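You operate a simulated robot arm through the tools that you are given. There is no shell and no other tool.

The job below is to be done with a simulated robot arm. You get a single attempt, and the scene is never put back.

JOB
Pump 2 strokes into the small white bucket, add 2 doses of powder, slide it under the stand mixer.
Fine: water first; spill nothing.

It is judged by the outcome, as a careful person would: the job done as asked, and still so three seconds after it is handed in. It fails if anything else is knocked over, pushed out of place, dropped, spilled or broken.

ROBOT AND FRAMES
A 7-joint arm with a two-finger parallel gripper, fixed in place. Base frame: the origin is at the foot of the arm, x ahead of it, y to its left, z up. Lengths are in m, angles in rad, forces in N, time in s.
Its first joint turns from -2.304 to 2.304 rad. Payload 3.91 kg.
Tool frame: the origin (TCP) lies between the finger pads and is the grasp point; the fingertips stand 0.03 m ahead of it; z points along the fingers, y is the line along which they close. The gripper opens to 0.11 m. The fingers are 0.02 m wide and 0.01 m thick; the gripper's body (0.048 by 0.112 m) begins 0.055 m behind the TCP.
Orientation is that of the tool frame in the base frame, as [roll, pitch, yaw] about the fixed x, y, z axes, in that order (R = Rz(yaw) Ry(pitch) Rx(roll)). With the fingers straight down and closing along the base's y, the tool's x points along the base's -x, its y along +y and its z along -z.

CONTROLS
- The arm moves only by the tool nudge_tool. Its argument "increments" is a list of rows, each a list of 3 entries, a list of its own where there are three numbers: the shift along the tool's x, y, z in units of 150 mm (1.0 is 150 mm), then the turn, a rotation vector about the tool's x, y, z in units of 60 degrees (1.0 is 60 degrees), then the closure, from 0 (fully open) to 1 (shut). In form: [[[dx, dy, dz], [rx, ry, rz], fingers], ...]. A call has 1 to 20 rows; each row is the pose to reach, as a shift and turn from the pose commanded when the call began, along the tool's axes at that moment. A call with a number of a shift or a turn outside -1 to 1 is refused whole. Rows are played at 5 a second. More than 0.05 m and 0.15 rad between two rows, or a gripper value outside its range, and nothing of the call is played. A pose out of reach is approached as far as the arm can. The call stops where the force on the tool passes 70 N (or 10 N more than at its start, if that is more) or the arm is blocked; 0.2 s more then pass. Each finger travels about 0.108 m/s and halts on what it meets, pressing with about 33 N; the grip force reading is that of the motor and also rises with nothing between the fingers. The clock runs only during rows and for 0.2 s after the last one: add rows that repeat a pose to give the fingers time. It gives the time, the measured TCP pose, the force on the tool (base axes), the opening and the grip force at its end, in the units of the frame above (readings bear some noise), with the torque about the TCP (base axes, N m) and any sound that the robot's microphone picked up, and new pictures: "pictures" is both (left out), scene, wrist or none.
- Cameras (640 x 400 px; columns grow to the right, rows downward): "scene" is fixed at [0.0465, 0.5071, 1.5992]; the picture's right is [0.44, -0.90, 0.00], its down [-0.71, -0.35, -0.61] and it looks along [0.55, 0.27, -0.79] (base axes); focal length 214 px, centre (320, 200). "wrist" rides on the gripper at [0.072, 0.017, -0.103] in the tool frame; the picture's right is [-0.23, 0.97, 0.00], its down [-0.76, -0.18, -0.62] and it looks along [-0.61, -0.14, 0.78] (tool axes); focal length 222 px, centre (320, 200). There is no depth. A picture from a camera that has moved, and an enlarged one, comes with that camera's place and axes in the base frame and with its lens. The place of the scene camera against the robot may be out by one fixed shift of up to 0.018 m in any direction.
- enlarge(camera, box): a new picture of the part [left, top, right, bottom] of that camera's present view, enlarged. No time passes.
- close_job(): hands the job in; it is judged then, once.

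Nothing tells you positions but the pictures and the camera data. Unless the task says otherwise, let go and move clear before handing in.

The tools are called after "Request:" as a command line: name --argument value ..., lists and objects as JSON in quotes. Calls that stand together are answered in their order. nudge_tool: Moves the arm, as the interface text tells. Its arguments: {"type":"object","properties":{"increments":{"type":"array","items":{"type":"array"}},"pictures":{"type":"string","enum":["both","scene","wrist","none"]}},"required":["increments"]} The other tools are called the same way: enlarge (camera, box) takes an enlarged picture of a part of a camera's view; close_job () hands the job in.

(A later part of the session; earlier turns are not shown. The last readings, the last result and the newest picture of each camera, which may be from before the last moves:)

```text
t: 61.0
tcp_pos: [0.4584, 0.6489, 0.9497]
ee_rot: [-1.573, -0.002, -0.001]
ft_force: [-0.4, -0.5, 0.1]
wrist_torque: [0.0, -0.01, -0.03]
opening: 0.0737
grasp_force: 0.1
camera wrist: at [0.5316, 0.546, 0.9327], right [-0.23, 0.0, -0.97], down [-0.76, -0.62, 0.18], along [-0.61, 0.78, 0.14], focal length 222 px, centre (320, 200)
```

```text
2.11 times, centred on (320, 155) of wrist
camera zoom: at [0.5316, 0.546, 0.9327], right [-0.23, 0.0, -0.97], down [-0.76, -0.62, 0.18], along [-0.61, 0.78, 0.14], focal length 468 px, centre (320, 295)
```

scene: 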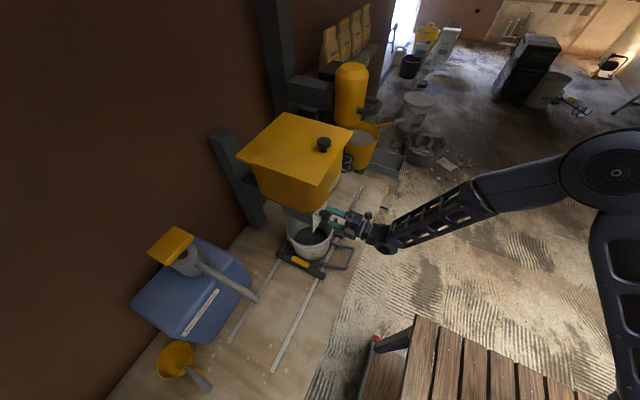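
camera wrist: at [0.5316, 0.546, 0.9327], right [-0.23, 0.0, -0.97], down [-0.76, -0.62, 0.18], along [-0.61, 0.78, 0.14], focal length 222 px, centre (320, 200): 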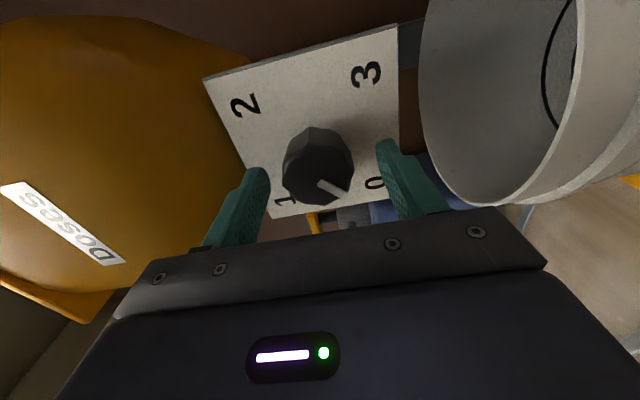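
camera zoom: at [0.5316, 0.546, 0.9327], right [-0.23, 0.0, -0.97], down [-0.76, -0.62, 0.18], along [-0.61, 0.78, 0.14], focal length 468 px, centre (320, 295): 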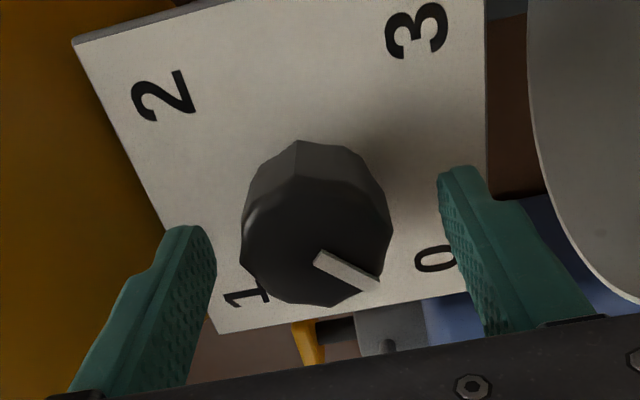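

The fingers straddle the knob with its face at the pads. I'll close on it.

Request:
nudge_tool --increments '[[[0, 0, 0], [0, 0, 0], 0.45], [[0, 0, 0], [0, 0, 0], 0.6], [[0, 0, 0], [0, 0, 0], 0.8], [[0, 0, 0], [0, 0, 0], 1], [[0, 0, 0], [0, 0, 0], 1]]' --pictures "wrist"

```text
t: 62.2
tcp_pos: [0.4595, 0.6498, 0.9526]
ee_rot: [-1.57, -0.002, 0.0]
ft_force: [2.7, 1.4, 18.7]
wrist_torque: [0.25, -0.01, 0.3]
opening: 0.0416
grasp_force: 44.9
camera wrist: at [0.5315, 0.5461, 0.9339], right [-0.23, 0.0, -0.97], down [-0.76, -0.62, 0.18], along [-0.61, 0.78, 0.14], focal length 222 px, centre (320, 200)
```

wrist: 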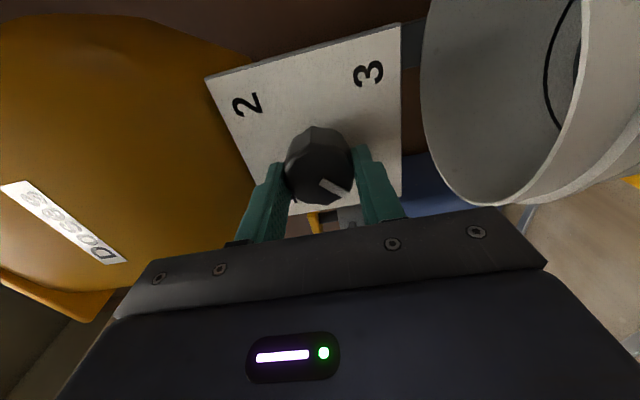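

The grip is on (41.6 mm). There is an 18 N upward side load, meaning the knob axis is a few millimetres above my tool axis, so I'll trim it.

Request:
nudge_tool --increments '[[[0, -0.01, 0], [0, 0, 0], 1], [[0, -0.02, 0], [0, 0, 0], 1], [[0, -0.02, 0], [0, 0, 0], 1]]' --pictures "none"

```text
t: 63.0
tcp_pos: [0.4585, 0.6487, 0.9517]
ee_rot: [-1.573, 0.004, -0.001]
ft_force: [1.6, 2.7, -6.9]
wrist_torque: [0.52, 0.01, -0.23]
opening: 0.0418
grasp_force: 44.7
```

The side load is now small. I'll turn the knob clockwise (+ about tool z), the first 60° slowly.

Request:
nudge_tool --increments '[[[0, 0, 0], [0, 0, 0.08], 1], [[0, 0, 0], [0, 0, 0.16], 1], [[0, 0, 0], [0, 0, 0.24], 1], [[0, 0, 0], [0, 0, 0.32], 1], [[0, 0, 0], [0, 0, 0.4], 1], [[0, 0, 0], [0, 0, 0.48], 1], [[0, 0, 0], [0, 0, 0.56], 1], [[0, 0, 0], [0, 0, 0.64], 1], [[0, 0, 0], [0, 0, 0.72], 1], [[0, 0, 0], [0, 0, 0.8], 1], [[0, 0, 0], [0, 0, 0.88], 1], [[0, 0, 0], [0, 0, 0.96], 1], [[0, 0, 0], [0, 0, 1.0], 1], [[0, 0, 0], [0, 0, 1.0], 1]]' --pictures "both"

Request:
enlarge --camera "wrist" --box '[200, 60, 440, 250]'

Request:
enlarge --camera "scene" --box '[260, 190, 360, 280]'

```text
t: 66.0
tcp_pos: [0.4609, 0.6486, 0.953]
ee_rot: [-1.577, 1.051, -0.004]
ft_force: [-5.5, -13.8, -30.5]
wrist_torque: [-0.16, 0.05, 0.07]
opening: 0.0416
grasp_force: 45.0
camera wrist: at [0.4812, 0.5459, 0.8811], right [-0.96, 0.0, -0.29], down [-0.23, -0.62, 0.75], along [-0.18, 0.78, 0.59], focal length 222 px, centre (320, 200)
```

scene: 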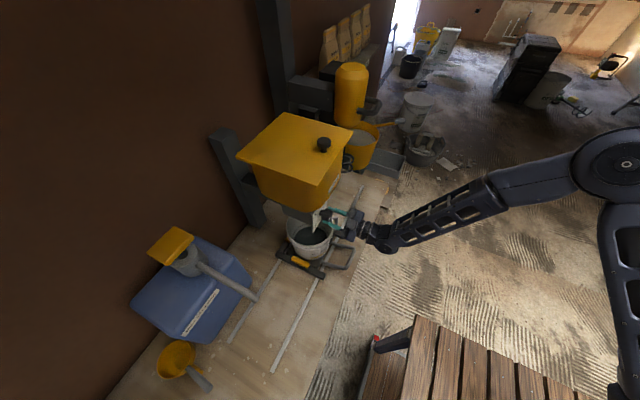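
wrist: 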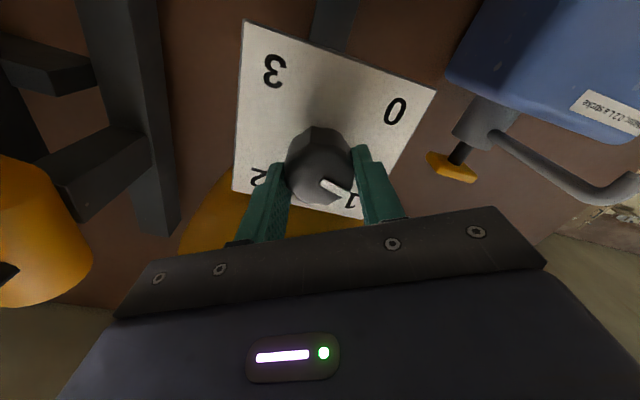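

```text
2.11 times, centred on (320, 155) of wrist
camera zoom: at [0.4812, 0.5459, 0.8811], right [-0.96, 0.0, -0.29], down [-0.23, -0.62, 0.75], along [-0.18, 0.78, 0.59], focal length 468 px, centre (320, 295)
```

zoom: 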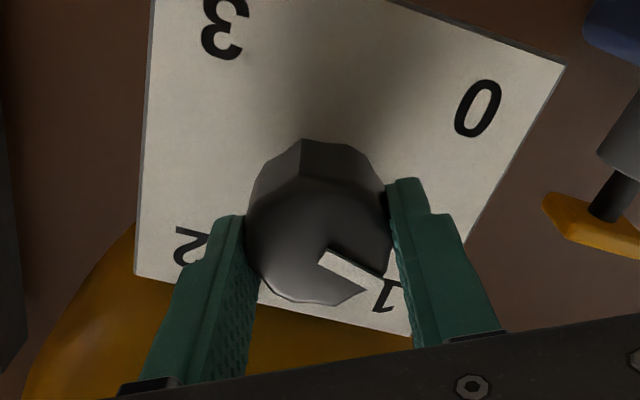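

```text
4.44 times, centred on (310, 235) of scene
camera zoom: at [0.0465, 0.5071, 1.5992], right [0.44, -0.9, 0.0], down [-0.71, -0.35, -0.61], along [0.55, 0.27, -0.79], focal length 953 px, centre (364, 44)
```

zoom: 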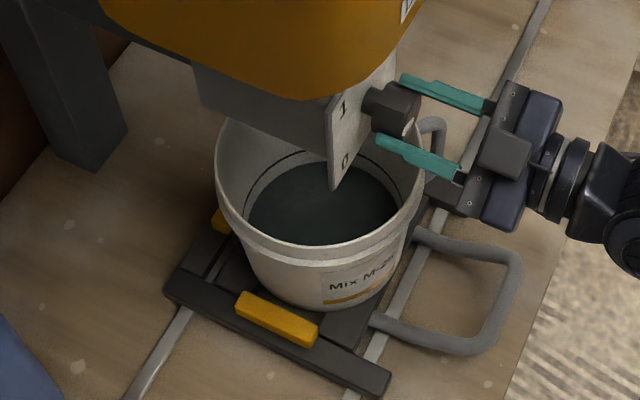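

The knob turns with the gripper and is 60° toward 1. The side load has grown to ~30 N, so I'll trim the tool by ~3.6 mm to relieve it, then turn the remaining 30°.

Request:
nudge_tool --increments '[[[0.009, 0.008, 0], [0, 0, 0], 1], [[0.0186, 0.0157, -0.003], [0, 0, 0], 1], [[0.0186, 0.0157, -0.003], [0, 0, 0], 1]]' --pictures "none"

```text
t: 66.8
tcp_pos: [0.4589, 0.649, 0.9516]
ee_rot: [-1.56, 1.044, 0.008]
ft_force: [3.3, -8.5, 17.7]
wrist_torque: [-0.7, -0.05, 0.25]
opening: 0.0417
grasp_force: 45.0
```

Request:
nudge_tool --increments '[[[-0.007, -0.006, 0], [0, 0, 0.05], 1], [[-0.007, -0.006, 0], [0, 0, 0.12], 1], [[-0.007, -0.006, 0], [0, 0, 0.19], 1], [[-0.007, -0.006, 0], [0, 0, 0.26], 1], [[-0.007, -0.006, 0], [0, 0, 0.33], 1], [[-0.007, -0.006, 0], [0, 0, 0.4], 1], [[-0.007, -0.006, 0], [0, 0, 0.46], 1], [[-0.007, -0.006, 0], [0, 0, 0.5], 1], [[-0.007, -0.006, 0], [0, 0, 0.5], 1], [[-0.007, -0.006, 0], [0, 0, 0.5], 1]]' --pictures "both"

Request:
enlarge --camera "wrist" --box '[200, 60, 440, 250]'

Request:
enlarge --camera "scene" --box '[260, 190, 360, 280]'

```text
t: 69.0
tcp_pos: [0.4587, 0.6487, 0.9525]
ee_rot: [2.771, 1.571, -1.942]
ft_force: [29.1, 18.8, 28.6]
wrist_torque: [0.68, -0.01, -0.19]
opening: 0.0416
grasp_force: 45.0
camera wrist: at [0.4432, 0.5458, 0.879], right [-0.97, 0.0, 0.23], down [0.18, -0.62, 0.76], along [0.14, 0.78, 0.61], focal length 222 px, centre (320, 200)
```

scene: 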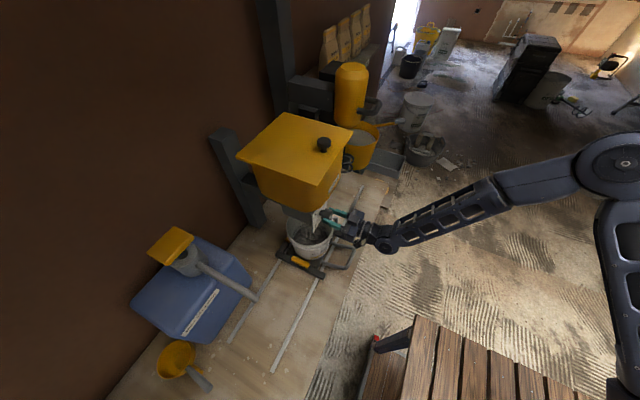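
wrist: 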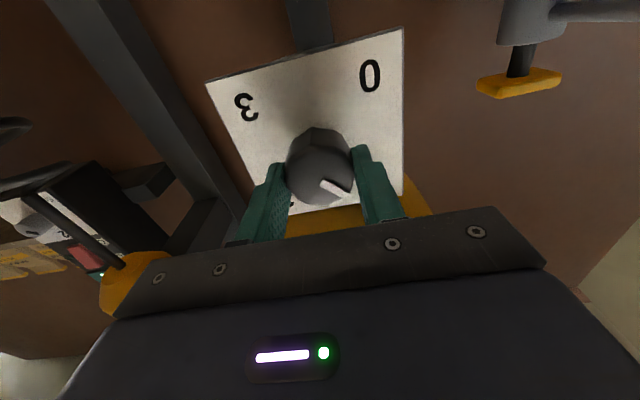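

```text
2.11 times, centred on (320, 155) of wrist
camera zoom: at [0.4432, 0.5458, 0.879], right [-0.97, 0.0, 0.23], down [0.18, -0.62, 0.76], along [0.14, 0.78, 0.61], focal length 468 px, centre (320, 295)
```

zoom: 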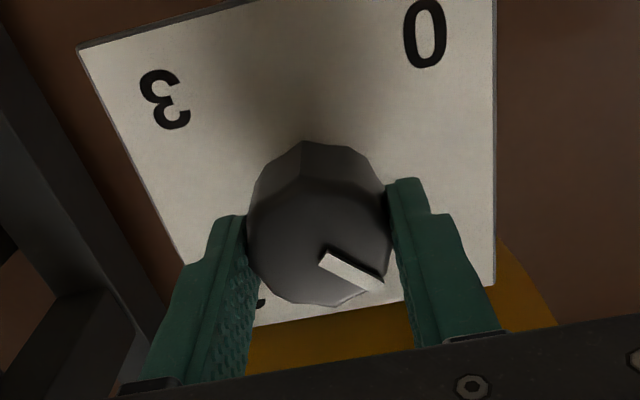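

```text
4.44 times, centred on (310, 235) of scene
camera zoom: at [0.0465, 0.5071, 1.5992], right [0.44, -0.9, 0.0], down [-0.71, -0.35, -0.61], along [0.55, 0.27, -0.79], focal length 953 px, centre (364, 44)
```

zoom: 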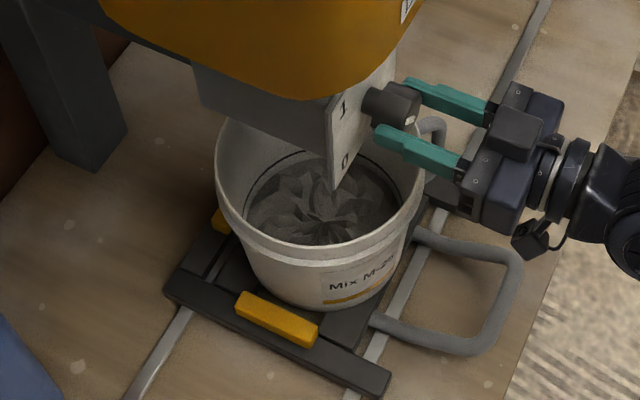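

The first dose has dropped into the bucket as the knob reached 1. I'll relieve the side load, then turn on toward 2.

Request:
nudge_tool --increments '[[[-0.005, -0.006, 0.003], [0, 0, 0], 1], [[-0.01, -0.011, 0.005], [0, 0, 0], 1], [[-0.01, -0.011, 0.005], [0, 0, 0], 1]]' --pictures "none"

```text
t: 69.8
tcp_pos: [0.4597, 0.6485, 0.952]
ee_rot: [2.786, 1.567, -1.924]
ft_force: [13.2, 2.6, 6.4]
wrist_torque: [1.38, 0.02, -0.37]
opening: 0.0417
grasp_force: 45.4
```

Request:
nudge_tool --increments '[[[-0.002, -0.004, 0], [0, 0, 0.07], 1], [[-0.002, -0.004, 0], [0, 0, 0.15], 1], [[-0.002, -0.004, 0], [0, 0, 0.23], 1], [[-0.002, -0.004, 0], [0, 0, 0.31], 1], [[-0.002, -0.004, 0], [0, 0, 0.39], 1], [[-0.002, -0.004, 0], [0, 0, 0.47], 1], [[-0.002, -0.004, 0], [0, 0, 0.55], 1], [[-0.002, -0.004, 0], [0, 0, 0.63], 1], [[-0.002, -0.004, 0], [0, 0, 0.7], 1], [[-0.002, -0.004, 0], [0, 0, 0.75], 1], [[-0.002, -0.004, 0], [0, 0, 0.75], 1]]' --pictures "both"

Request:
enlarge --camera "wrist" --box '[200, 60, 440, 250]'

Request:
enlarge --camera "scene" --box '[260, 190, 360, 280]'

```text
t: 72.2
tcp_pos: [0.4604, 0.6487, 0.9512]
ee_rot: [1.575, 0.782, -3.142]
ft_force: [-11.3, -20.4, -22.6]
wrist_torque: [-0.43, -0.02, 0.44]
opening: 0.0419
grasp_force: 45.1
camera wrist: at [0.3979, 0.5465, 0.9127], right [-0.53, 0.0, 0.85], down [0.66, -0.62, 0.41], along [0.53, 0.78, 0.33], focal length 222 px, centre (320, 200)
```

scene: 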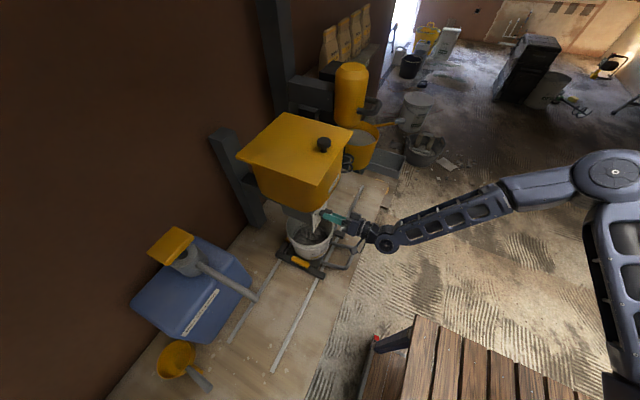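
wrist: 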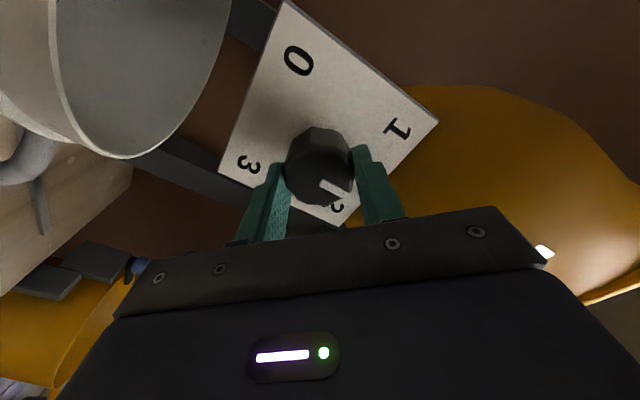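

```text
2.11 times, centred on (320, 155) of wrist
camera zoom: at [0.3979, 0.5465, 0.9127], right [-0.53, 0.0, 0.85], down [0.66, -0.62, 0.41], along [0.53, 0.78, 0.33], focal length 468 px, centre (320, 295)
```

zoom: 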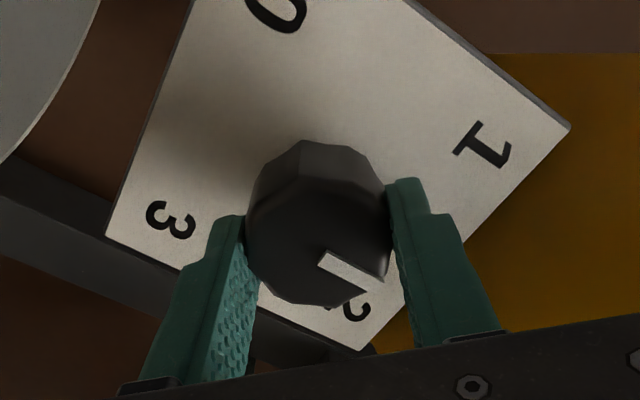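

```text
4.44 times, centred on (310, 235) of scene
camera zoom: at [0.0465, 0.5071, 1.5992], right [0.44, -0.9, 0.0], down [-0.71, -0.35, -0.61], along [0.55, 0.27, -0.79], focal length 953 px, centre (364, 44)
```

zoom: 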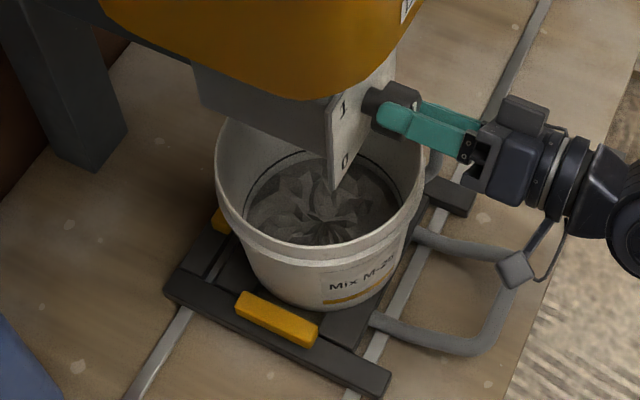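

The turn continues fine with the knob following the gripper (135°). I'll trim the load and do the last 45° to reach 2.

Request:
nudge_tool --increments '[[[0.004, -0.001, -0.003], [0, 0, 0.04], 1], [[0.007, -0.002, -0.006], [0, 0, 0.1], 1], [[0.007, -0.002, -0.006], [0, 0, 0.17], 1], [[0.007, -0.002, -0.006], [0, 0, 0.24], 1], [[0.007, -0.002, -0.006], [0, 0, 0.31], 1], [[0.007, -0.002, -0.006], [0, 0, 0.38], 1], [[0.007, -0.002, -0.006], [0, 0, 0.45], 1], [[0.007, -0.002, -0.006], [0, 0, 0.52], 1], [[0.007, -0.002, -0.006], [0, 0, 0.59], 1], [[0.007, -0.002, -0.006], [0, 0, 0.66], 1], [[0.007, -0.002, -0.006], [0, 0, 0.72], 1], [[0.007, -0.002, -0.006], [0, 0, 0.75], 1], [[0.007, -0.002, -0.006], [0, 0, 0.75], 1], [[0.007, -0.002, -0.006], [0, 0, 0.75], 1]]' --pictures "both"

Request:
enlarge --camera "wrist" --box '[200, 60, 440, 250]'

Request:
enlarge --camera "scene" --box '[260, 190, 360, 280]'

```text
t: 75.2
tcp_pos: [0.4605, 0.6494, 0.9502]
ee_rot: [1.573, 0.0, 3.141]
ft_force: [12.5, 33.1, -0.1]
wrist_torque: [0.22, 0.01, -0.41]
opening: 0.0418
grasp_force: 44.7
camera wrist: at [0.3889, 0.5463, 0.968], right [0.23, 0.0, 0.97], down [0.76, -0.62, -0.18], along [0.61, 0.78, -0.14], focal length 222 px, centre (320, 200)
```

scene: 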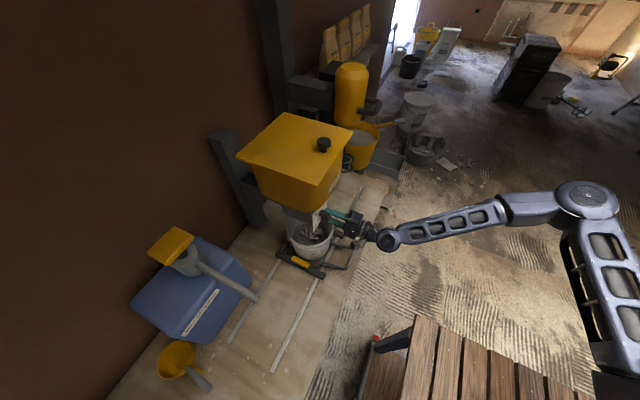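
wrist: 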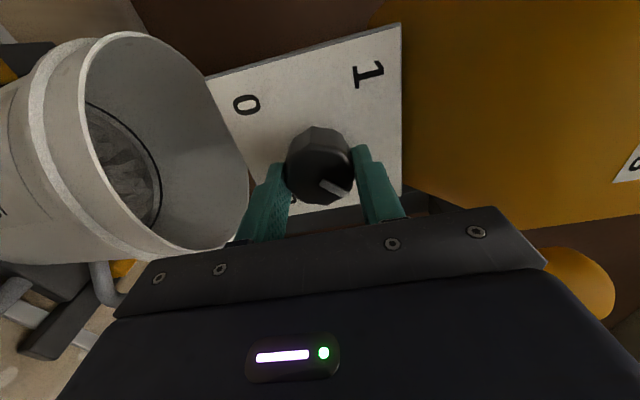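

```text
2.11 times, centred on (320, 155) of wrist
camera zoom: at [0.3889, 0.5463, 0.968], right [0.23, 0.0, 0.97], down [0.76, -0.62, -0.18], along [0.61, 0.78, -0.14], focal length 468 px, centre (320, 295)
```

zoom: 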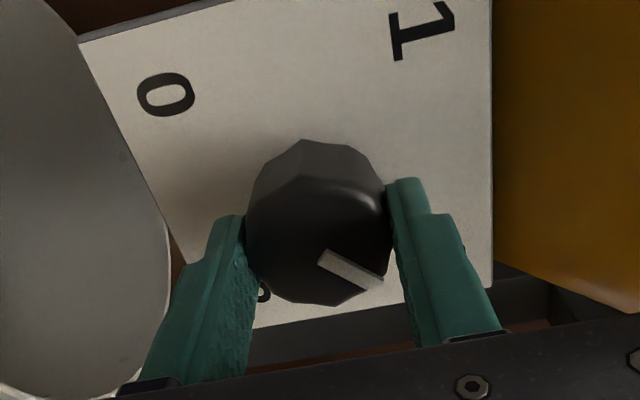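

```text
4.44 times, centred on (310, 235) of scene
camera zoom: at [0.0465, 0.5071, 1.5992], right [0.44, -0.9, 0.0], down [-0.71, -0.35, -0.61], along [0.55, 0.27, -0.79], focal length 953 px, centre (364, 44)
```

zoom: 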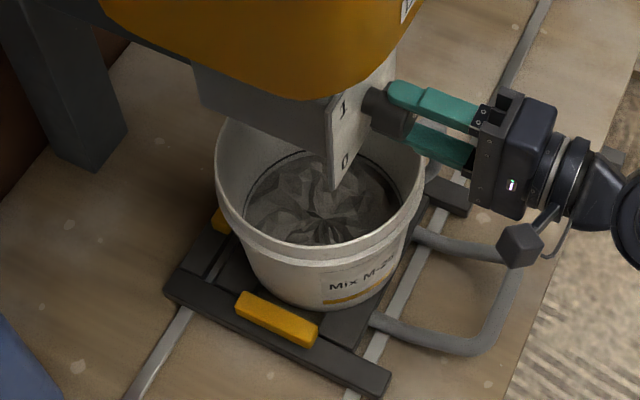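

The pile changed again as the pointer reached 2, so the second dose is in. I'll release the knob and back straight off, then verify the pointer.

Request:
nudge_tool --increments '[[[0, 0, 0], [0, 0, 0], 1], [[0, 0, 0], [0, 0, 0], 0.6], [[0, 0, 0], [0, 0, 0], 0.5], [[0, 0, 0], [0, 0, 0], 0.33], [[0, 0, 0], [0, 0, 0], 0.3], [[0, 0, 0], [0, 0, 0], 0.3]]' --pictures "none"

Request:
nudge_tool --increments '[[[0, 0, -0.1], [0, 0, 0], 0.3], [[0, 0, -0.25], [0, 0, 0], 0.3], [[0, 0, -0.45], [0, 0, 0], 0.3], [[0, 0, -0.7], [0, 0, 0], 0.3], [[0, 0, -0.9], [0, 0, 0], 0.3], [[0, 0, -0.9], [0, 0, 0], 0.3]]' --pictures "both"

Request:
enlarge --camera "wrist" --box '[220, 10, 420, 170]'

Request:
enlarge --camera "scene" --box '[260, 190, 360, 280]'

```text
t: 76.6
tcp_pos: [0.4602, 0.6487, 0.9521]
ee_rot: [1.572, 0.001, 3.14]
ft_force: [0.3, 0.8, -0.1]
wrist_torque: [-0.02, -0.01, 0.0]
opening: 0.0769
grasp_force: 0.1
```

```text
t: 78.0
tcp_pos: [0.4601, 0.5121, 0.9527]
ee_rot: [1.571, 0.001, 3.141]
ft_force: [0.6, -0.2, -0.3]
wrist_torque: [0.01, 0.02, 0.01]
opening: 0.0771
grasp_force: 0.0
camera wrist: at [0.3883, 0.4097, 0.969], right [0.23, 0.0, 0.97], down [0.76, -0.62, -0.18], along [0.61, 0.78, -0.14], focal length 222 px, centre (320, 200)
```

scene: 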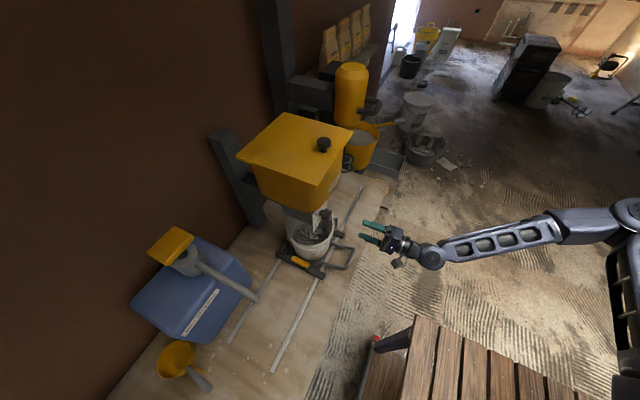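
wrist: 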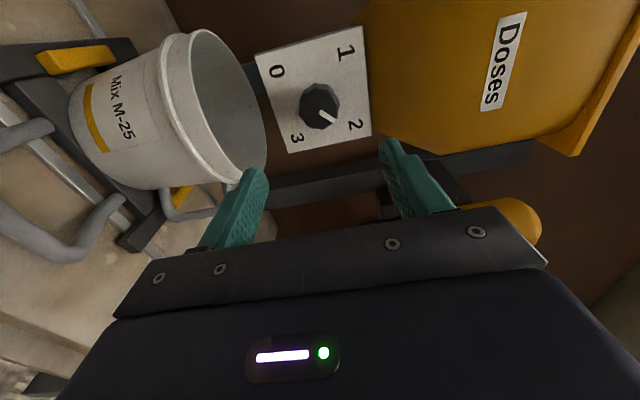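

```text
2.50 times, centred on (320, 90) of wrist
camera zoom: at [0.3883, 0.4097, 0.969], right [0.23, 0.0, 0.97], down [0.76, -0.62, -0.18], along [0.61, 0.78, -0.14], focal length 555 px, centre (320, 475)
```

zoom: 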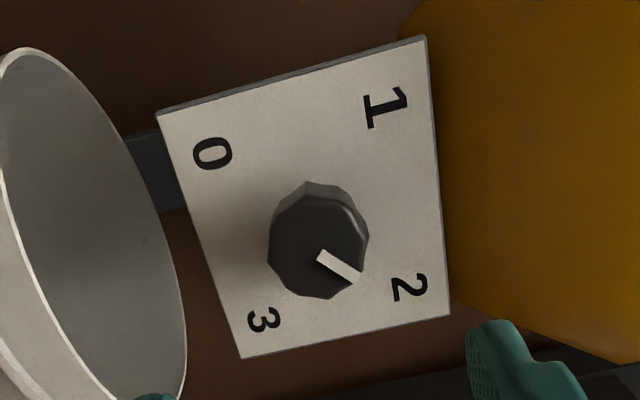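

```text
4.44 times, centred on (310, 235) of scene
camera zoom: at [0.0465, 0.5071, 1.5992], right [0.44, -0.9, 0.0], down [-0.71, -0.35, -0.61], along [0.55, 0.27, -0.79], focal length 953 px, centre (364, 44)
```

zoom: 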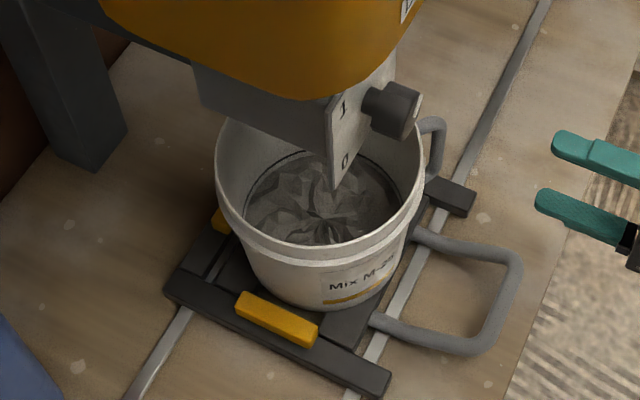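

The pointer is exactly at 2, and water plus two doses are in the bucket with nothing spilled. Next I'll return the wrist to its earlier orientation to regrip the carriage handle.

Request:
nudge_tool --increments '[[[0, 0, -0.05], [0, 0, -0.125], 0.3], [[0, 0, -0.1], [0, 0, -0.25], 0.3], [[0, 0, -0.15], [0, 0, -0.375], 0.3], [[0, 0, -0.2], [0, 0, -0.5], 0.3], [[0, 0, -0.25], [0, 0, -0.625], 0.3], [[0, 0, -0.3], [0, 0, -0.75], 0.3], [[0, 0, -0.35], [0, 0, -0.875], 0.3], [[0, 0, -0.4], [0, 0, -1.0], 0.3], [[0, 0, -0.4], [0, 0, -1.0], 0.3]]' --pictures "none"

Request:
nudge_tool --increments '[[[0, 0, 0], [0, 0, -0.125], 0.3], [[0, 0, 0], [0, 0, -0.25], 0.3], [[0, 0, 0], [0, 0, -0.375], 0.3], [[0, 0, 0], [0, 0, -0.5], 0.3], [[0, 0, 0], [0, 0, -0.5], 0.3]]' --pictures "none"

```text
t: 80.0
tcp_pos: [0.4593, 0.4543, 0.9526]
ee_rot: [1.571, 1.049, -3.141]
ft_force: [0.7, 1.3, 0.2]
wrist_torque: [0.0, -0.02, 0.01]
opening: 0.0771
grasp_force: 0.1
```

```text
t: 81.2
tcp_pos: [0.4602, 0.4541, 0.9523]
ee_rot: [-2.297, 1.569, -0.728]
ft_force: [0.4, 0.5, -0.8]
wrist_torque: [-0.04, 0.01, 0.02]
opening: 0.0768
grasp_force: 0.1
```

I'll tilt back to 40° and move to +x for a good look at the mixer and whisk before sliding.

Request:
nudge_tool --increments '[[[0, -0.14, -0.03], [0, 0.119, 0], 0.3], [[0, -0.28, -0.06], [0, 0.238, 0], 0.3], [[0, -0.42, -0.09], [0, 0.357, 0], 0.3], [[0, -0.56, -0.12], [0, 0.476, 0], 0.3], [[0, -0.7, -0.15], [0, 0.595, 0], 0.3], [[0, -0.85, -0.18], [0, 0.714, 0], 0.3], [[0, -1.0, -0.2], [0, 0.833, 0], 0.3], [[0, -1.0, -0.2], [0, 0.833, 0], 0.3]]' --pictures "none"

Request:
nudge_tool --increments '[[[0, -0.25, 0], [0, 0, 0], 0.0], [[0, -0.5, 0], [0, 0, 0], 0.0], [[0, -0.75, 0], [0, 0, 0], 0.0], [[0, -1.0, 0], [0, 0, 0], 0.0], [[0, -1.0, 0], [0, 0, 0], 0.0]]' --pictures "both"

```text
t: 83.0
tcp_pos: [0.6099, 0.4223, 0.9523]
ee_rot: [-3.141, 0.697, -1.571]
ft_force: [-0.2, 0.1, -0.1]
wrist_torque: [-0.01, 0.01, 0.0]
opening: 0.0771
grasp_force: 0.2
```

```text
t: 84.2
tcp_pos: [0.7617, 0.4236, 0.9509]
ee_rot: [3.141, 0.698, -1.57]
ft_force: [0.4, 0.4, 0.1]
wrist_torque: [0.01, 0.01, -0.03]
opening: 0.1102
grasp_force: 0.1
camera wrist: at [0.7443, 0.3024, 0.9829], right [-0.97, 0.17, 0.15], down [0.18, 0.18, 0.97], along [0.14, 0.97, -0.21], focal length 222 px, centre (320, 200)
```

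scene: 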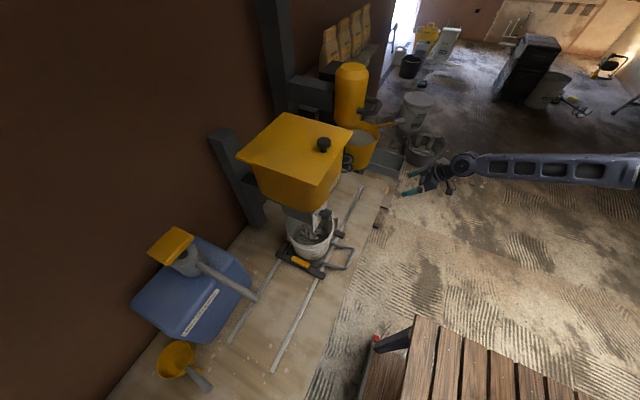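
wrist: 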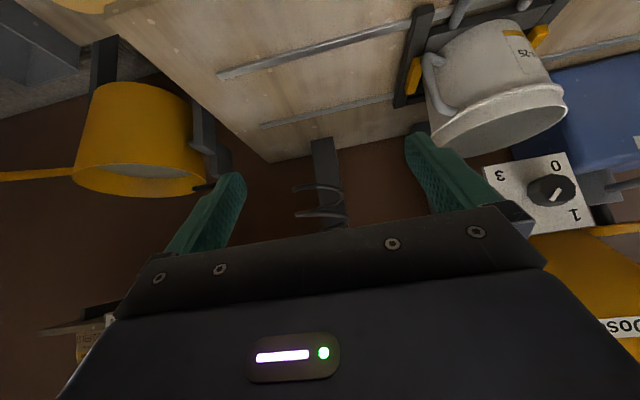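

Request:
enlarge --camera "wrist" --box '[220, 100, 420, 240]'

Request:
enlarge --camera "wrist" --box '[400, 10, 640, 240]'

```text
2.86 times, centred on (320, 170) of wrist
camera zoom: at [0.7443, 0.3024, 0.9829], right [-0.97, 0.17, 0.15], down [0.18, 0.18, 0.97], along [0.14, 0.97, -0.21], focal length 635 px, centre (320, 286)
```

zoom: 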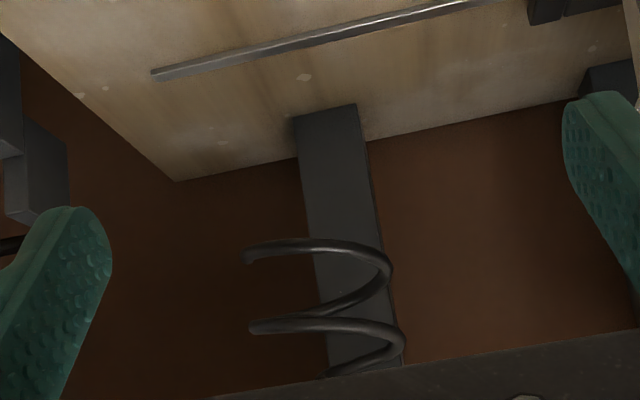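

```text
1.74 times, centred on (520, 125) of wrist
camera zoom: at [0.7443, 0.3024, 0.9829], right [-0.97, 0.17, 0.15], down [0.18, 0.18, 0.97], along [0.14, 0.97, -0.21], focal length 386 px, centre (-28, 330)
```

zoom: 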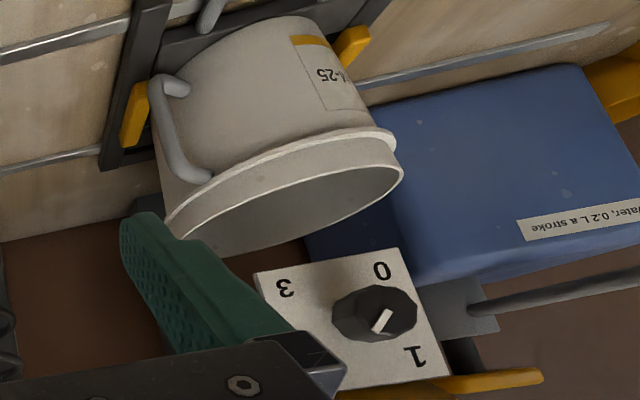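

The whisk axis is at about [0.808, 0.748] with its bottom at z≈0.867; the bucket rim is ≈0.815 and the stations are spaced 0.35 m. So the carriage needs to move +0.35 m. I'll return to the handle.

Request:
nudge_tool --increments '[[[0, 0.25, 0], [0, 0, 0], 0.2], [[0, 0.5, 0], [0, 0, 0], 0.4], [[0, 0.75, 0], [0, 0, 0], 0.45], [[0, 1.0, 0], [0, 0, 0], 0.45], [[0, 1.0, 0], [0, 0, 0], 0.45]]' --pictures "none"

Request:
nudge_tool --increments '[[[0, 0.25, 0], [0, 0, 0], 0.45], [[0, 0.5, 0], [0, 0, 0], 0.45], [[0, 0.75, 0], [0, 0, 0], 0.45], [[0, 1.0, 0], [0, 0, 0], 0.45], [[0, 1.0, 0], [0, 0, 0], 0.45]]' --pictures "none"

```text
t: 85.4
tcp_pos: [0.6095, 0.4259, 0.9519]
ee_rot: [-3.141, 0.699, -1.572]
ft_force: [-0.2, -0.2, 0.5]
wrist_torque: [0.01, 0.01, -0.01]
opening: 0.0607
grasp_force: 0.0
```

```text
t: 86.6
tcp_pos: [0.4593, 0.4236, 0.952]
ee_rot: [3.141, 0.697, -1.571]
ft_force: [-0.2, 0.4, 0.5]
wrist_torque: [0.0, 0.01, -0.01]
opening: 0.0606
grasp_force: 0.1
```

Request:
nudge_tool --increments '[[[0.065, 0.072, 0.119], [0, 0.067, 0], 0.45], [[0.13, 0.144, 0.238], [0, 0.133, 0], 0.45], [[0.196, 0.216, 0.358], [0, 0.2, 0], 0.45], [[0.262, 0.288, 0.477], [0, 0.267, 0], 0.45], [[0.327, 0.36, 0.596], [0, 0.333, 0], 0.45], [[0.327, 0.36, 0.596], [0, 0.333, 0], 0.45]]' --pictures "none"

Request:
nudge_tool --increments '[[[-0.154, 0, 0.148], [0, 0, 0], 0.45], [[-0.307, 0, 0.297], [0, 0, 0], 0.45], [[-0.461, 0, 0.445], [0, 0, 0], 0.45], [[-0.615, 0, 0.593], [0, 0, 0], 0.45], [[-0.615, 0, 0.593], [0, 0, 0], 0.45]]' --pictures "both"

```text
t: 88.0
tcp_pos: [0.4062, 0.4438, 0.8519]
ee_rot: [3.141, 0.347, -1.57]
ft_force: [-0.2, 0.6, 0.0]
wrist_torque: [0.03, -0.03, 0.0]
opening: 0.0604
grasp_force: 0.1
```

```text
t: 89.2
tcp_pos: [0.4042, 0.561, 0.801]
ee_rot: [-3.14, 0.35, -1.572]
ft_force: [0.5, -0.6, 1.4]
wrist_torque: [0.01, 0.01, 0.01]
opening: 0.0607
grasp_force: 0.2
camera wrist: at [0.3878, 0.4584, 0.8727], right [-0.97, 0.21, 0.08], down [0.18, 0.5, 0.85], along [0.14, 0.84, -0.53], focal length 222 px, centre (320, 200)
```

scene: 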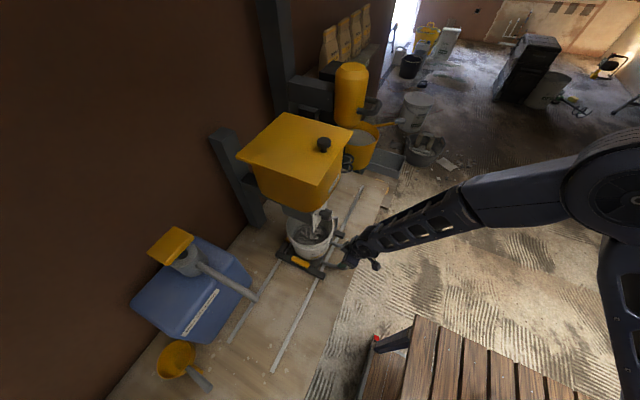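
wrist: 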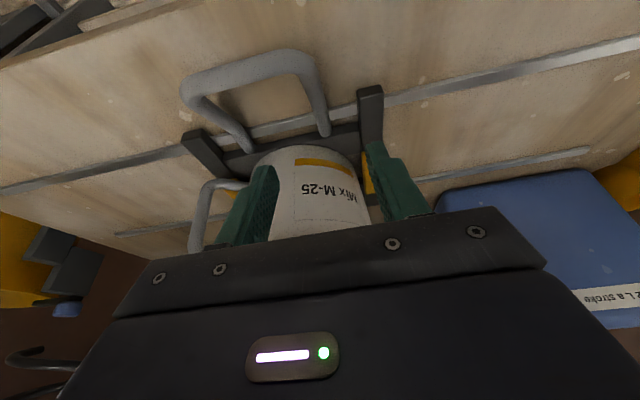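

The view matches the release position exactly. I'll advance onto the leg again and close.

Request:
nudge_tool --increments '[[[0.012, -0.008, 0.2], [0, 0, 0], 0.45], [[0.024, -0.008, 0.4], [0, 0, 0], 0.45], [[0.036, -0.008, 0.6], [0, 0, 0], 0.45], [[0.048, -0.008, 0.8], [0, 0, 0], 0.45], [[0.06, -0.008, 1.0], [0, 0, 0], 0.45], [[0.06, -0.008, 1.0], [0, 0, 0], 0.45]]' --pictures "wrist"

Request:
nudge_tool --increments '[[[0, 0, 0], [0, 0, 0], 0.6], [[0, 0, 0], [0, 0, 0], 0.75], [[0, 0, 0], [0, 0, 0], 1], [[0, 0, 0], [0, 0, 0], 1], [[0, 0, 0], [0, 0, 0], 1]]' --pictures "both"

```text
t: 90.6
tcp_pos: [0.4078, 0.6044, 0.6551]
ee_rot: [3.141, 0.348, -1.572]
ft_force: [0.3, 0.0, 0.5]
wrist_torque: [0.06, 0.01, 0.03]
opening: 0.0604
grasp_force: 0.0
camera wrist: at [0.392, 0.5009, 0.7273], right [-0.97, 0.21, 0.08], down [0.18, 0.5, 0.85], along [0.14, 0.84, -0.53], focal length 222 px, centre (320, 200)
```

wrist: 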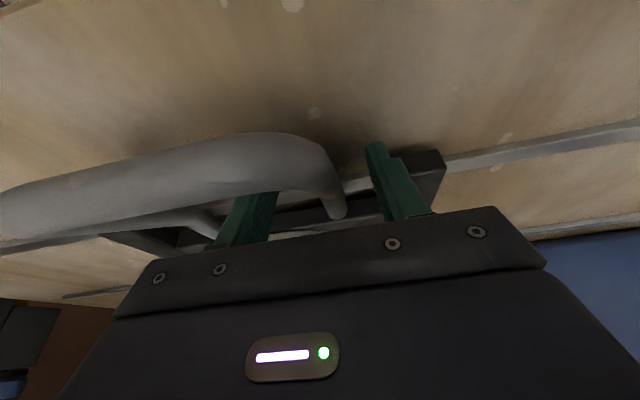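

```text
t: 91.8
tcp_pos: [0.4093, 0.6037, 0.6559]
ee_rot: [3.141, 0.349, -1.571]
ft_force: [-4.9, 1.2, -1.4]
wrist_torque: [-0.29, 0.04, 0.04]
opening: 0.0179
grasp_force: 45.8
camera wrist: at [0.3918, 0.5008, 0.7276], right [-0.97, 0.21, 0.08], down [0.18, 0.5, 0.85], along [0.14, 0.84, -0.53], focal length 222 px, centre (320, 200)
```

scene: 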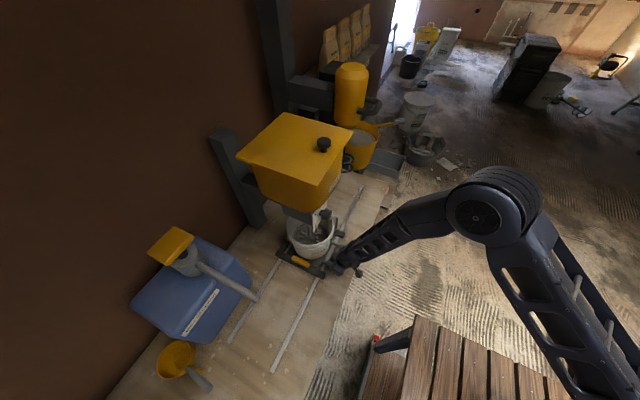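
wrist: 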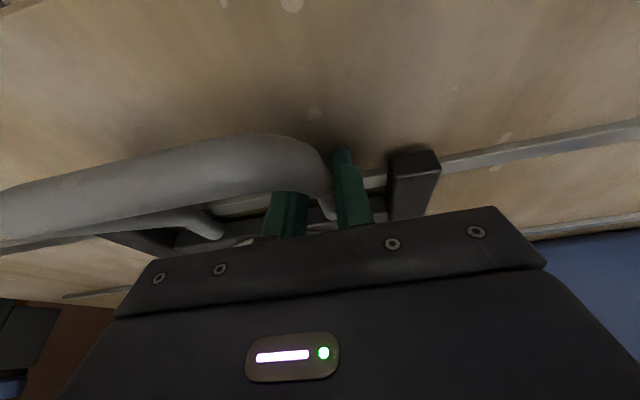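

Gripped again. I'll slide +x the first 0.15 m gently.

Request:
nudge_tool --increments '[[[0, -0.02, 0], [0, 0, 0], 1], [[0, -0.06, 0], [0, 0, 0], 1], [[0, -0.13, 0], [0, 0, 0], 1], [[0, -0.22, 0], [0, 0, 0], 1], [[0, -0.31, 0], [0, 0, 0], 1], [[0, -0.4, 0], [0, 0, 0], 1], [[0, -0.49, 0], [0, 0, 0], 1], [[0, -0.58, 0], [0, 0, 0], 1], [[0, -0.67, 0], [0, 0, 0], 1], [[0, -0.76, 0], [0, 0, 0], 1], [[0, -0.85, 0], [0, 0, 0], 1], [[0, -0.92, 0], [0, 0, 0], 1], [[0, -0.97, 0], [0, 0, 0], 1], [[0, -1.0, 0], [0, 0, 0], 1], [[0, -1.0, 0], [0, 0, 0], 1]]' --pictures "both"

Request:
enlarge --camera "scene" --box '[270, 140, 430, 260]'

```text
t: 95.0
tcp_pos: [0.5568, 0.6038, 0.6566]
ee_rot: [-3.141, 0.348, -1.572]
ft_force: [0.4, 21.8, 4.1]
wrist_torque: [0.44, 0.04, -0.07]
opening: 0.0177
grasp_force: 45.3
camera wrist: at [0.5409, 0.5006, 0.7276], right [-0.97, 0.21, 0.08], down [0.18, 0.5, 0.85], along [0.14, 0.84, -0.53], focal length 222 px, centre (320, 200)
```

scene: 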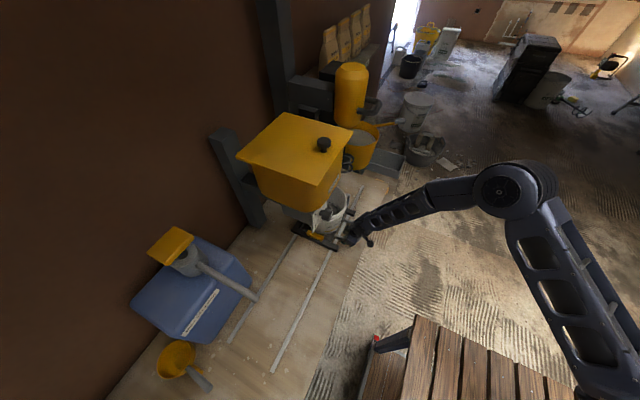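
wrist: 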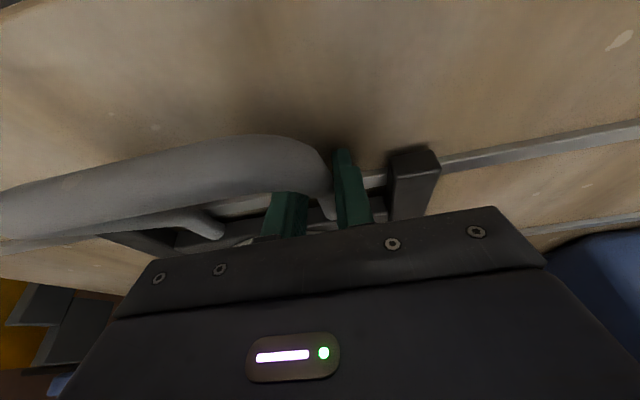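

```text
3.33 times, centred on (350, 200) of scene
camera zoom: at [0.0465, 0.5071, 1.5992], right [0.44, -0.9, 0.0], down [-0.71, -0.35, -0.61], along [0.55, 0.27, -0.79], focal length 715 px, centre (220, 200)
```

zoom: 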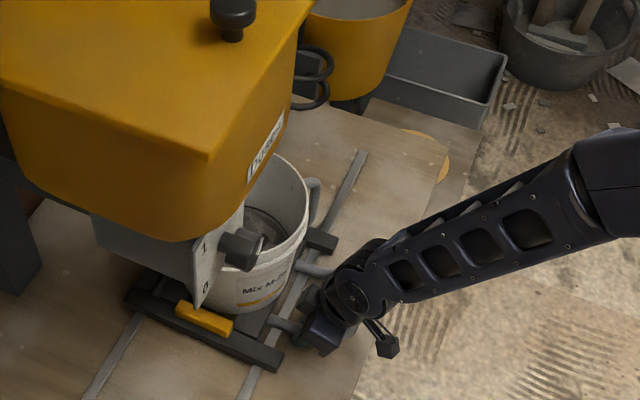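

Smooth. The bucket is clearing the hopper. Another 0.15 m.

Request:
nudge_tool --increments '[[[0, -0.02, 0], [0, 0, 0], 1], [[0, -0.06, 0], [0, 0, 0], 1], [[0, -0.13, 0], [0, 0, 0], 1], [[0, -0.22, 0], [0, 0, 0], 1], [[0, -0.31, 0], [0, 0, 0], 1], [[0, -0.4, 0], [0, 0, 0], 1], [[0, -0.49, 0], [0, 0, 0], 1], [[0, -0.58, 0], [0, 0, 0], 1], [[0, -0.67, 0], [0, 0, 0], 1], [[0, -0.76, 0], [0, 0, 0], 1], [[0, -0.85, 0], [0, 0, 0], 1], [[0, -0.92, 0], [0, 0, 0], 1], [[0, -0.97, 0], [0, 0, 0], 1], [[0, -1.0, 0], [0, 0, 0], 1], [[0, -1.0, 0], [0, 0, 0], 1]]' --pictures "both"

Request:
enlarge --camera "scene" --box '[290, 100, 430, 240]'

```text
t: 98.2
tcp_pos: [0.7086, 0.6034, 0.6559]
ee_rot: [3.141, 0.349, -1.57]
ft_force: [0.9, 3.9, 10.5]
wrist_torque: [-0.38, 0.02, -0.05]
opening: 0.0178
grasp_force: 45.0
camera wrist: at [0.6913, 0.5004, 0.7276], right [-0.97, 0.21, 0.08], down [0.18, 0.5, 0.85], along [0.14, 0.84, -0.53], focal length 222 px, centre (320, 200)
```

scene: 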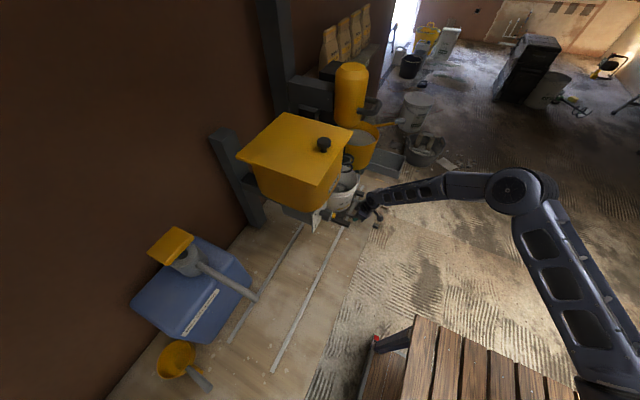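
wrist: 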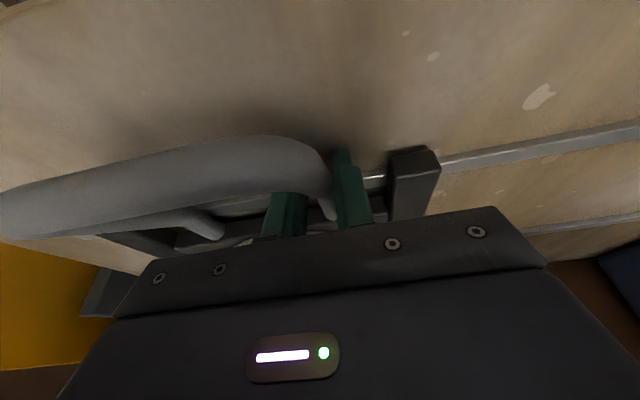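

```text
2.86 times, centred on (360, 170) of scene
camera zoom: at [0.0465, 0.5071, 1.5992], right [0.44, -0.9, 0.0], down [-0.71, -0.35, -0.61], along [0.55, 0.27, -0.79], focal length 613 px, centre (206, 286)
```

zoom: 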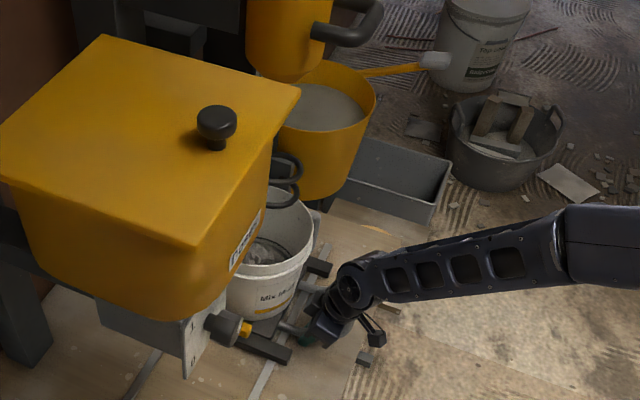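

The bucket rim is just starting beneath the whisk with no contact force. I'll move the final ~0.046 m slowly.

Request:
nudge_tool --increments '[[[0, -0.02, 0], [0, 0, 0], 1], [[0, -0.06, 0], [0, 0, 0], 1], [[0, -0.11, 0], [0, 0, 0], 1], [[0, -0.16, 0], [0, 0, 0], 1], [[0, -0.21, 0], [0, 0, 0], 1], [[0, -0.26, 0], [0, 0, 0], 1], [[0, -0.295, 0], [0, 0, 0], 1], [[0, -0.31, 0], [0, 0, 0], 1], [[0, -0.31, 0], [0, 0, 0], 1]]' --pictures "both"

Request:
enlarge --camera "scene" --box '[290, 100, 430, 240]'

```text
t: 100.2
tcp_pos: [0.7538, 0.6043, 0.6555]
ee_rot: [-3.142, 0.348, -1.57]
ft_force: [1.0, -6.9, 6.3]
wrist_torque: [1.18, 0.05, -0.05]
opening: 0.0178
grasp_force: 44.8
camera wrist: at [0.7376, 0.5004, 0.7275], right [-0.97, 0.21, 0.08], down [0.18, 0.5, 0.85], along [0.14, 0.84, -0.53], focal length 222 px, centre (320, 200)
```

scene: 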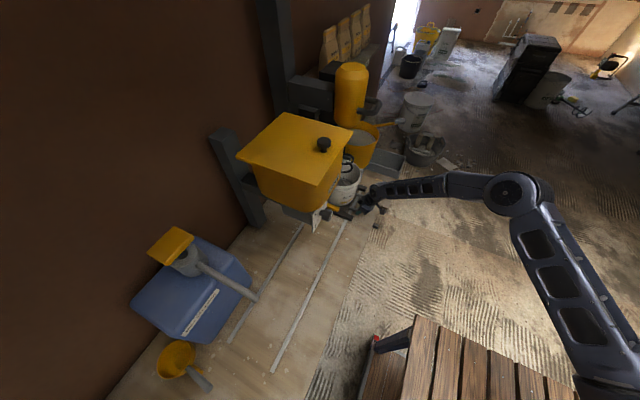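
wrist: 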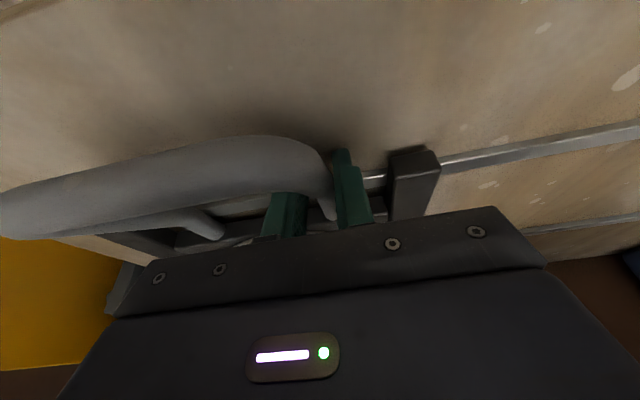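

```text
2.86 times, centred on (360, 170) of scene
camera zoom: at [0.0465, 0.5071, 1.5992], right [0.44, -0.9, 0.0], down [-0.71, -0.35, -0.61], along [0.55, 0.27, -0.79], focal length 613 px, centre (206, 286)
```

zoom: 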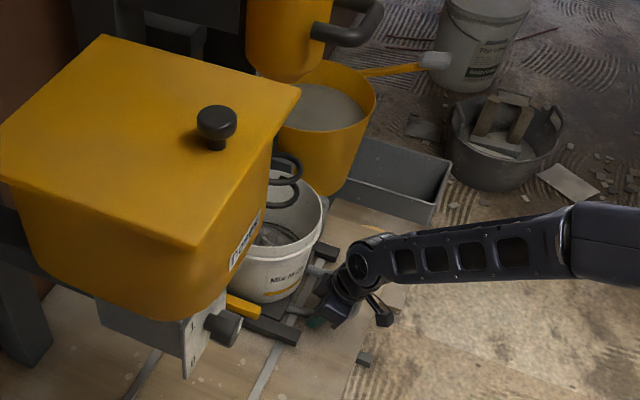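

The carriage is at TCP x≈0.754 as planned. I'll release the leg and back out along the tool axis to inspect.

Request:
nudge_tool --increments '[[[0, 0, 0], [0, 0, 0], 0.8], [[0, 0, 0], [0, 0, 0], 0.6], [[0, 0, 0], [0, 0, 0], 0.45], [[0, 0, 0], [0, 0, 0], 0.45], [[0, 0, 0], [0, 0, 0], 0.45]]' --pictures "none"

Request:
nudge_tool --increments '[[[-0.012, 0, -0.15], [0, 0, 0], 0.45], [[-0.024, 0, -0.35], [0, 0, 0], 0.45], [[-0.036, 0, -0.6], [0, 0, 0], 0.45], [[-0.05, 0, -0.8], [0, 0, 0], 0.45], [[-0.06, 0, -1.0], [0, 0, 0], 0.45], [[-0.06, 0, -1.0], [0, 0, 0], 0.45]]' --pictures "none"

Request:
nudge_tool --increments '[[[0.165, -0.067, -0.13], [0, -0.067, 0], 0.3], [[0.33, -0.1, -0.26], [0, -0.133, 0], 0.2], [[0.495, -0.1, -0.39], [0, -0.2, 0], 0.1], [[0.66, -0.1, -0.52], [0, -0.267, 0], 0.0], [[0.826, -0.1, -0.655], [0, -0.333, 0], 0.0], [[0.826, -0.1, -0.655], [0, -0.333, 0], 0.0]]' --pictures "both"

```text
t: 101.4
tcp_pos: [0.7543, 0.6038, 0.656]
ee_rot: [3.141, 0.35, -1.571]
ft_force: [-0.4, -0.6, -0.3]
wrist_torque: [-0.03, 0.02, 0.02]
opening: 0.0604
grasp_force: 0.0
```

```text
t: 102.8
tcp_pos: [0.754, 0.5604, 0.7992]
ee_rot: [3.139, 0.349, -1.569]
ft_force: [-0.3, -0.8, -0.6]
wrist_torque: [0.03, 0.01, -0.01]
opening: 0.0606
grasp_force: 0.0
```

```text
t: 104.2
tcp_pos: [0.7684, 0.4101, 0.8506]
ee_rot: [3.142, 0.698, -1.569]
ft_force: [-1.0, 0.3, -0.3]
wrist_torque: [-0.04, -0.01, 0.0]
opening: 0.1099
grasp_force: 0.1
camera wrist: at [0.7519, 0.2884, 0.8814], right [-0.97, 0.17, 0.15], down [0.18, 0.18, 0.97], along [0.14, 0.97, -0.21], focal length 222 px, centre (320, 200)
```

scene: 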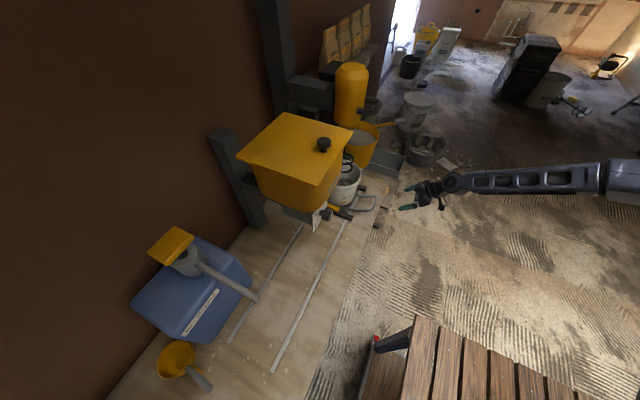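
wrist: 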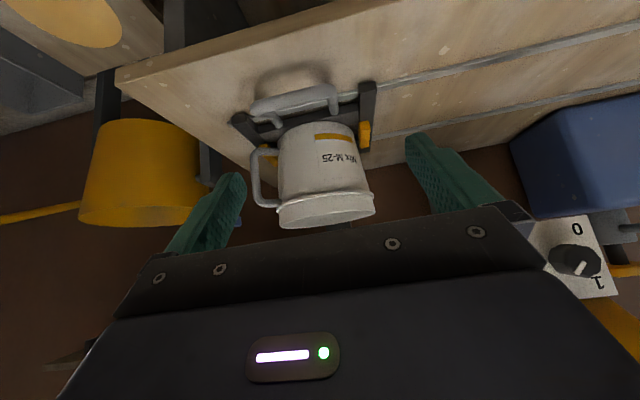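

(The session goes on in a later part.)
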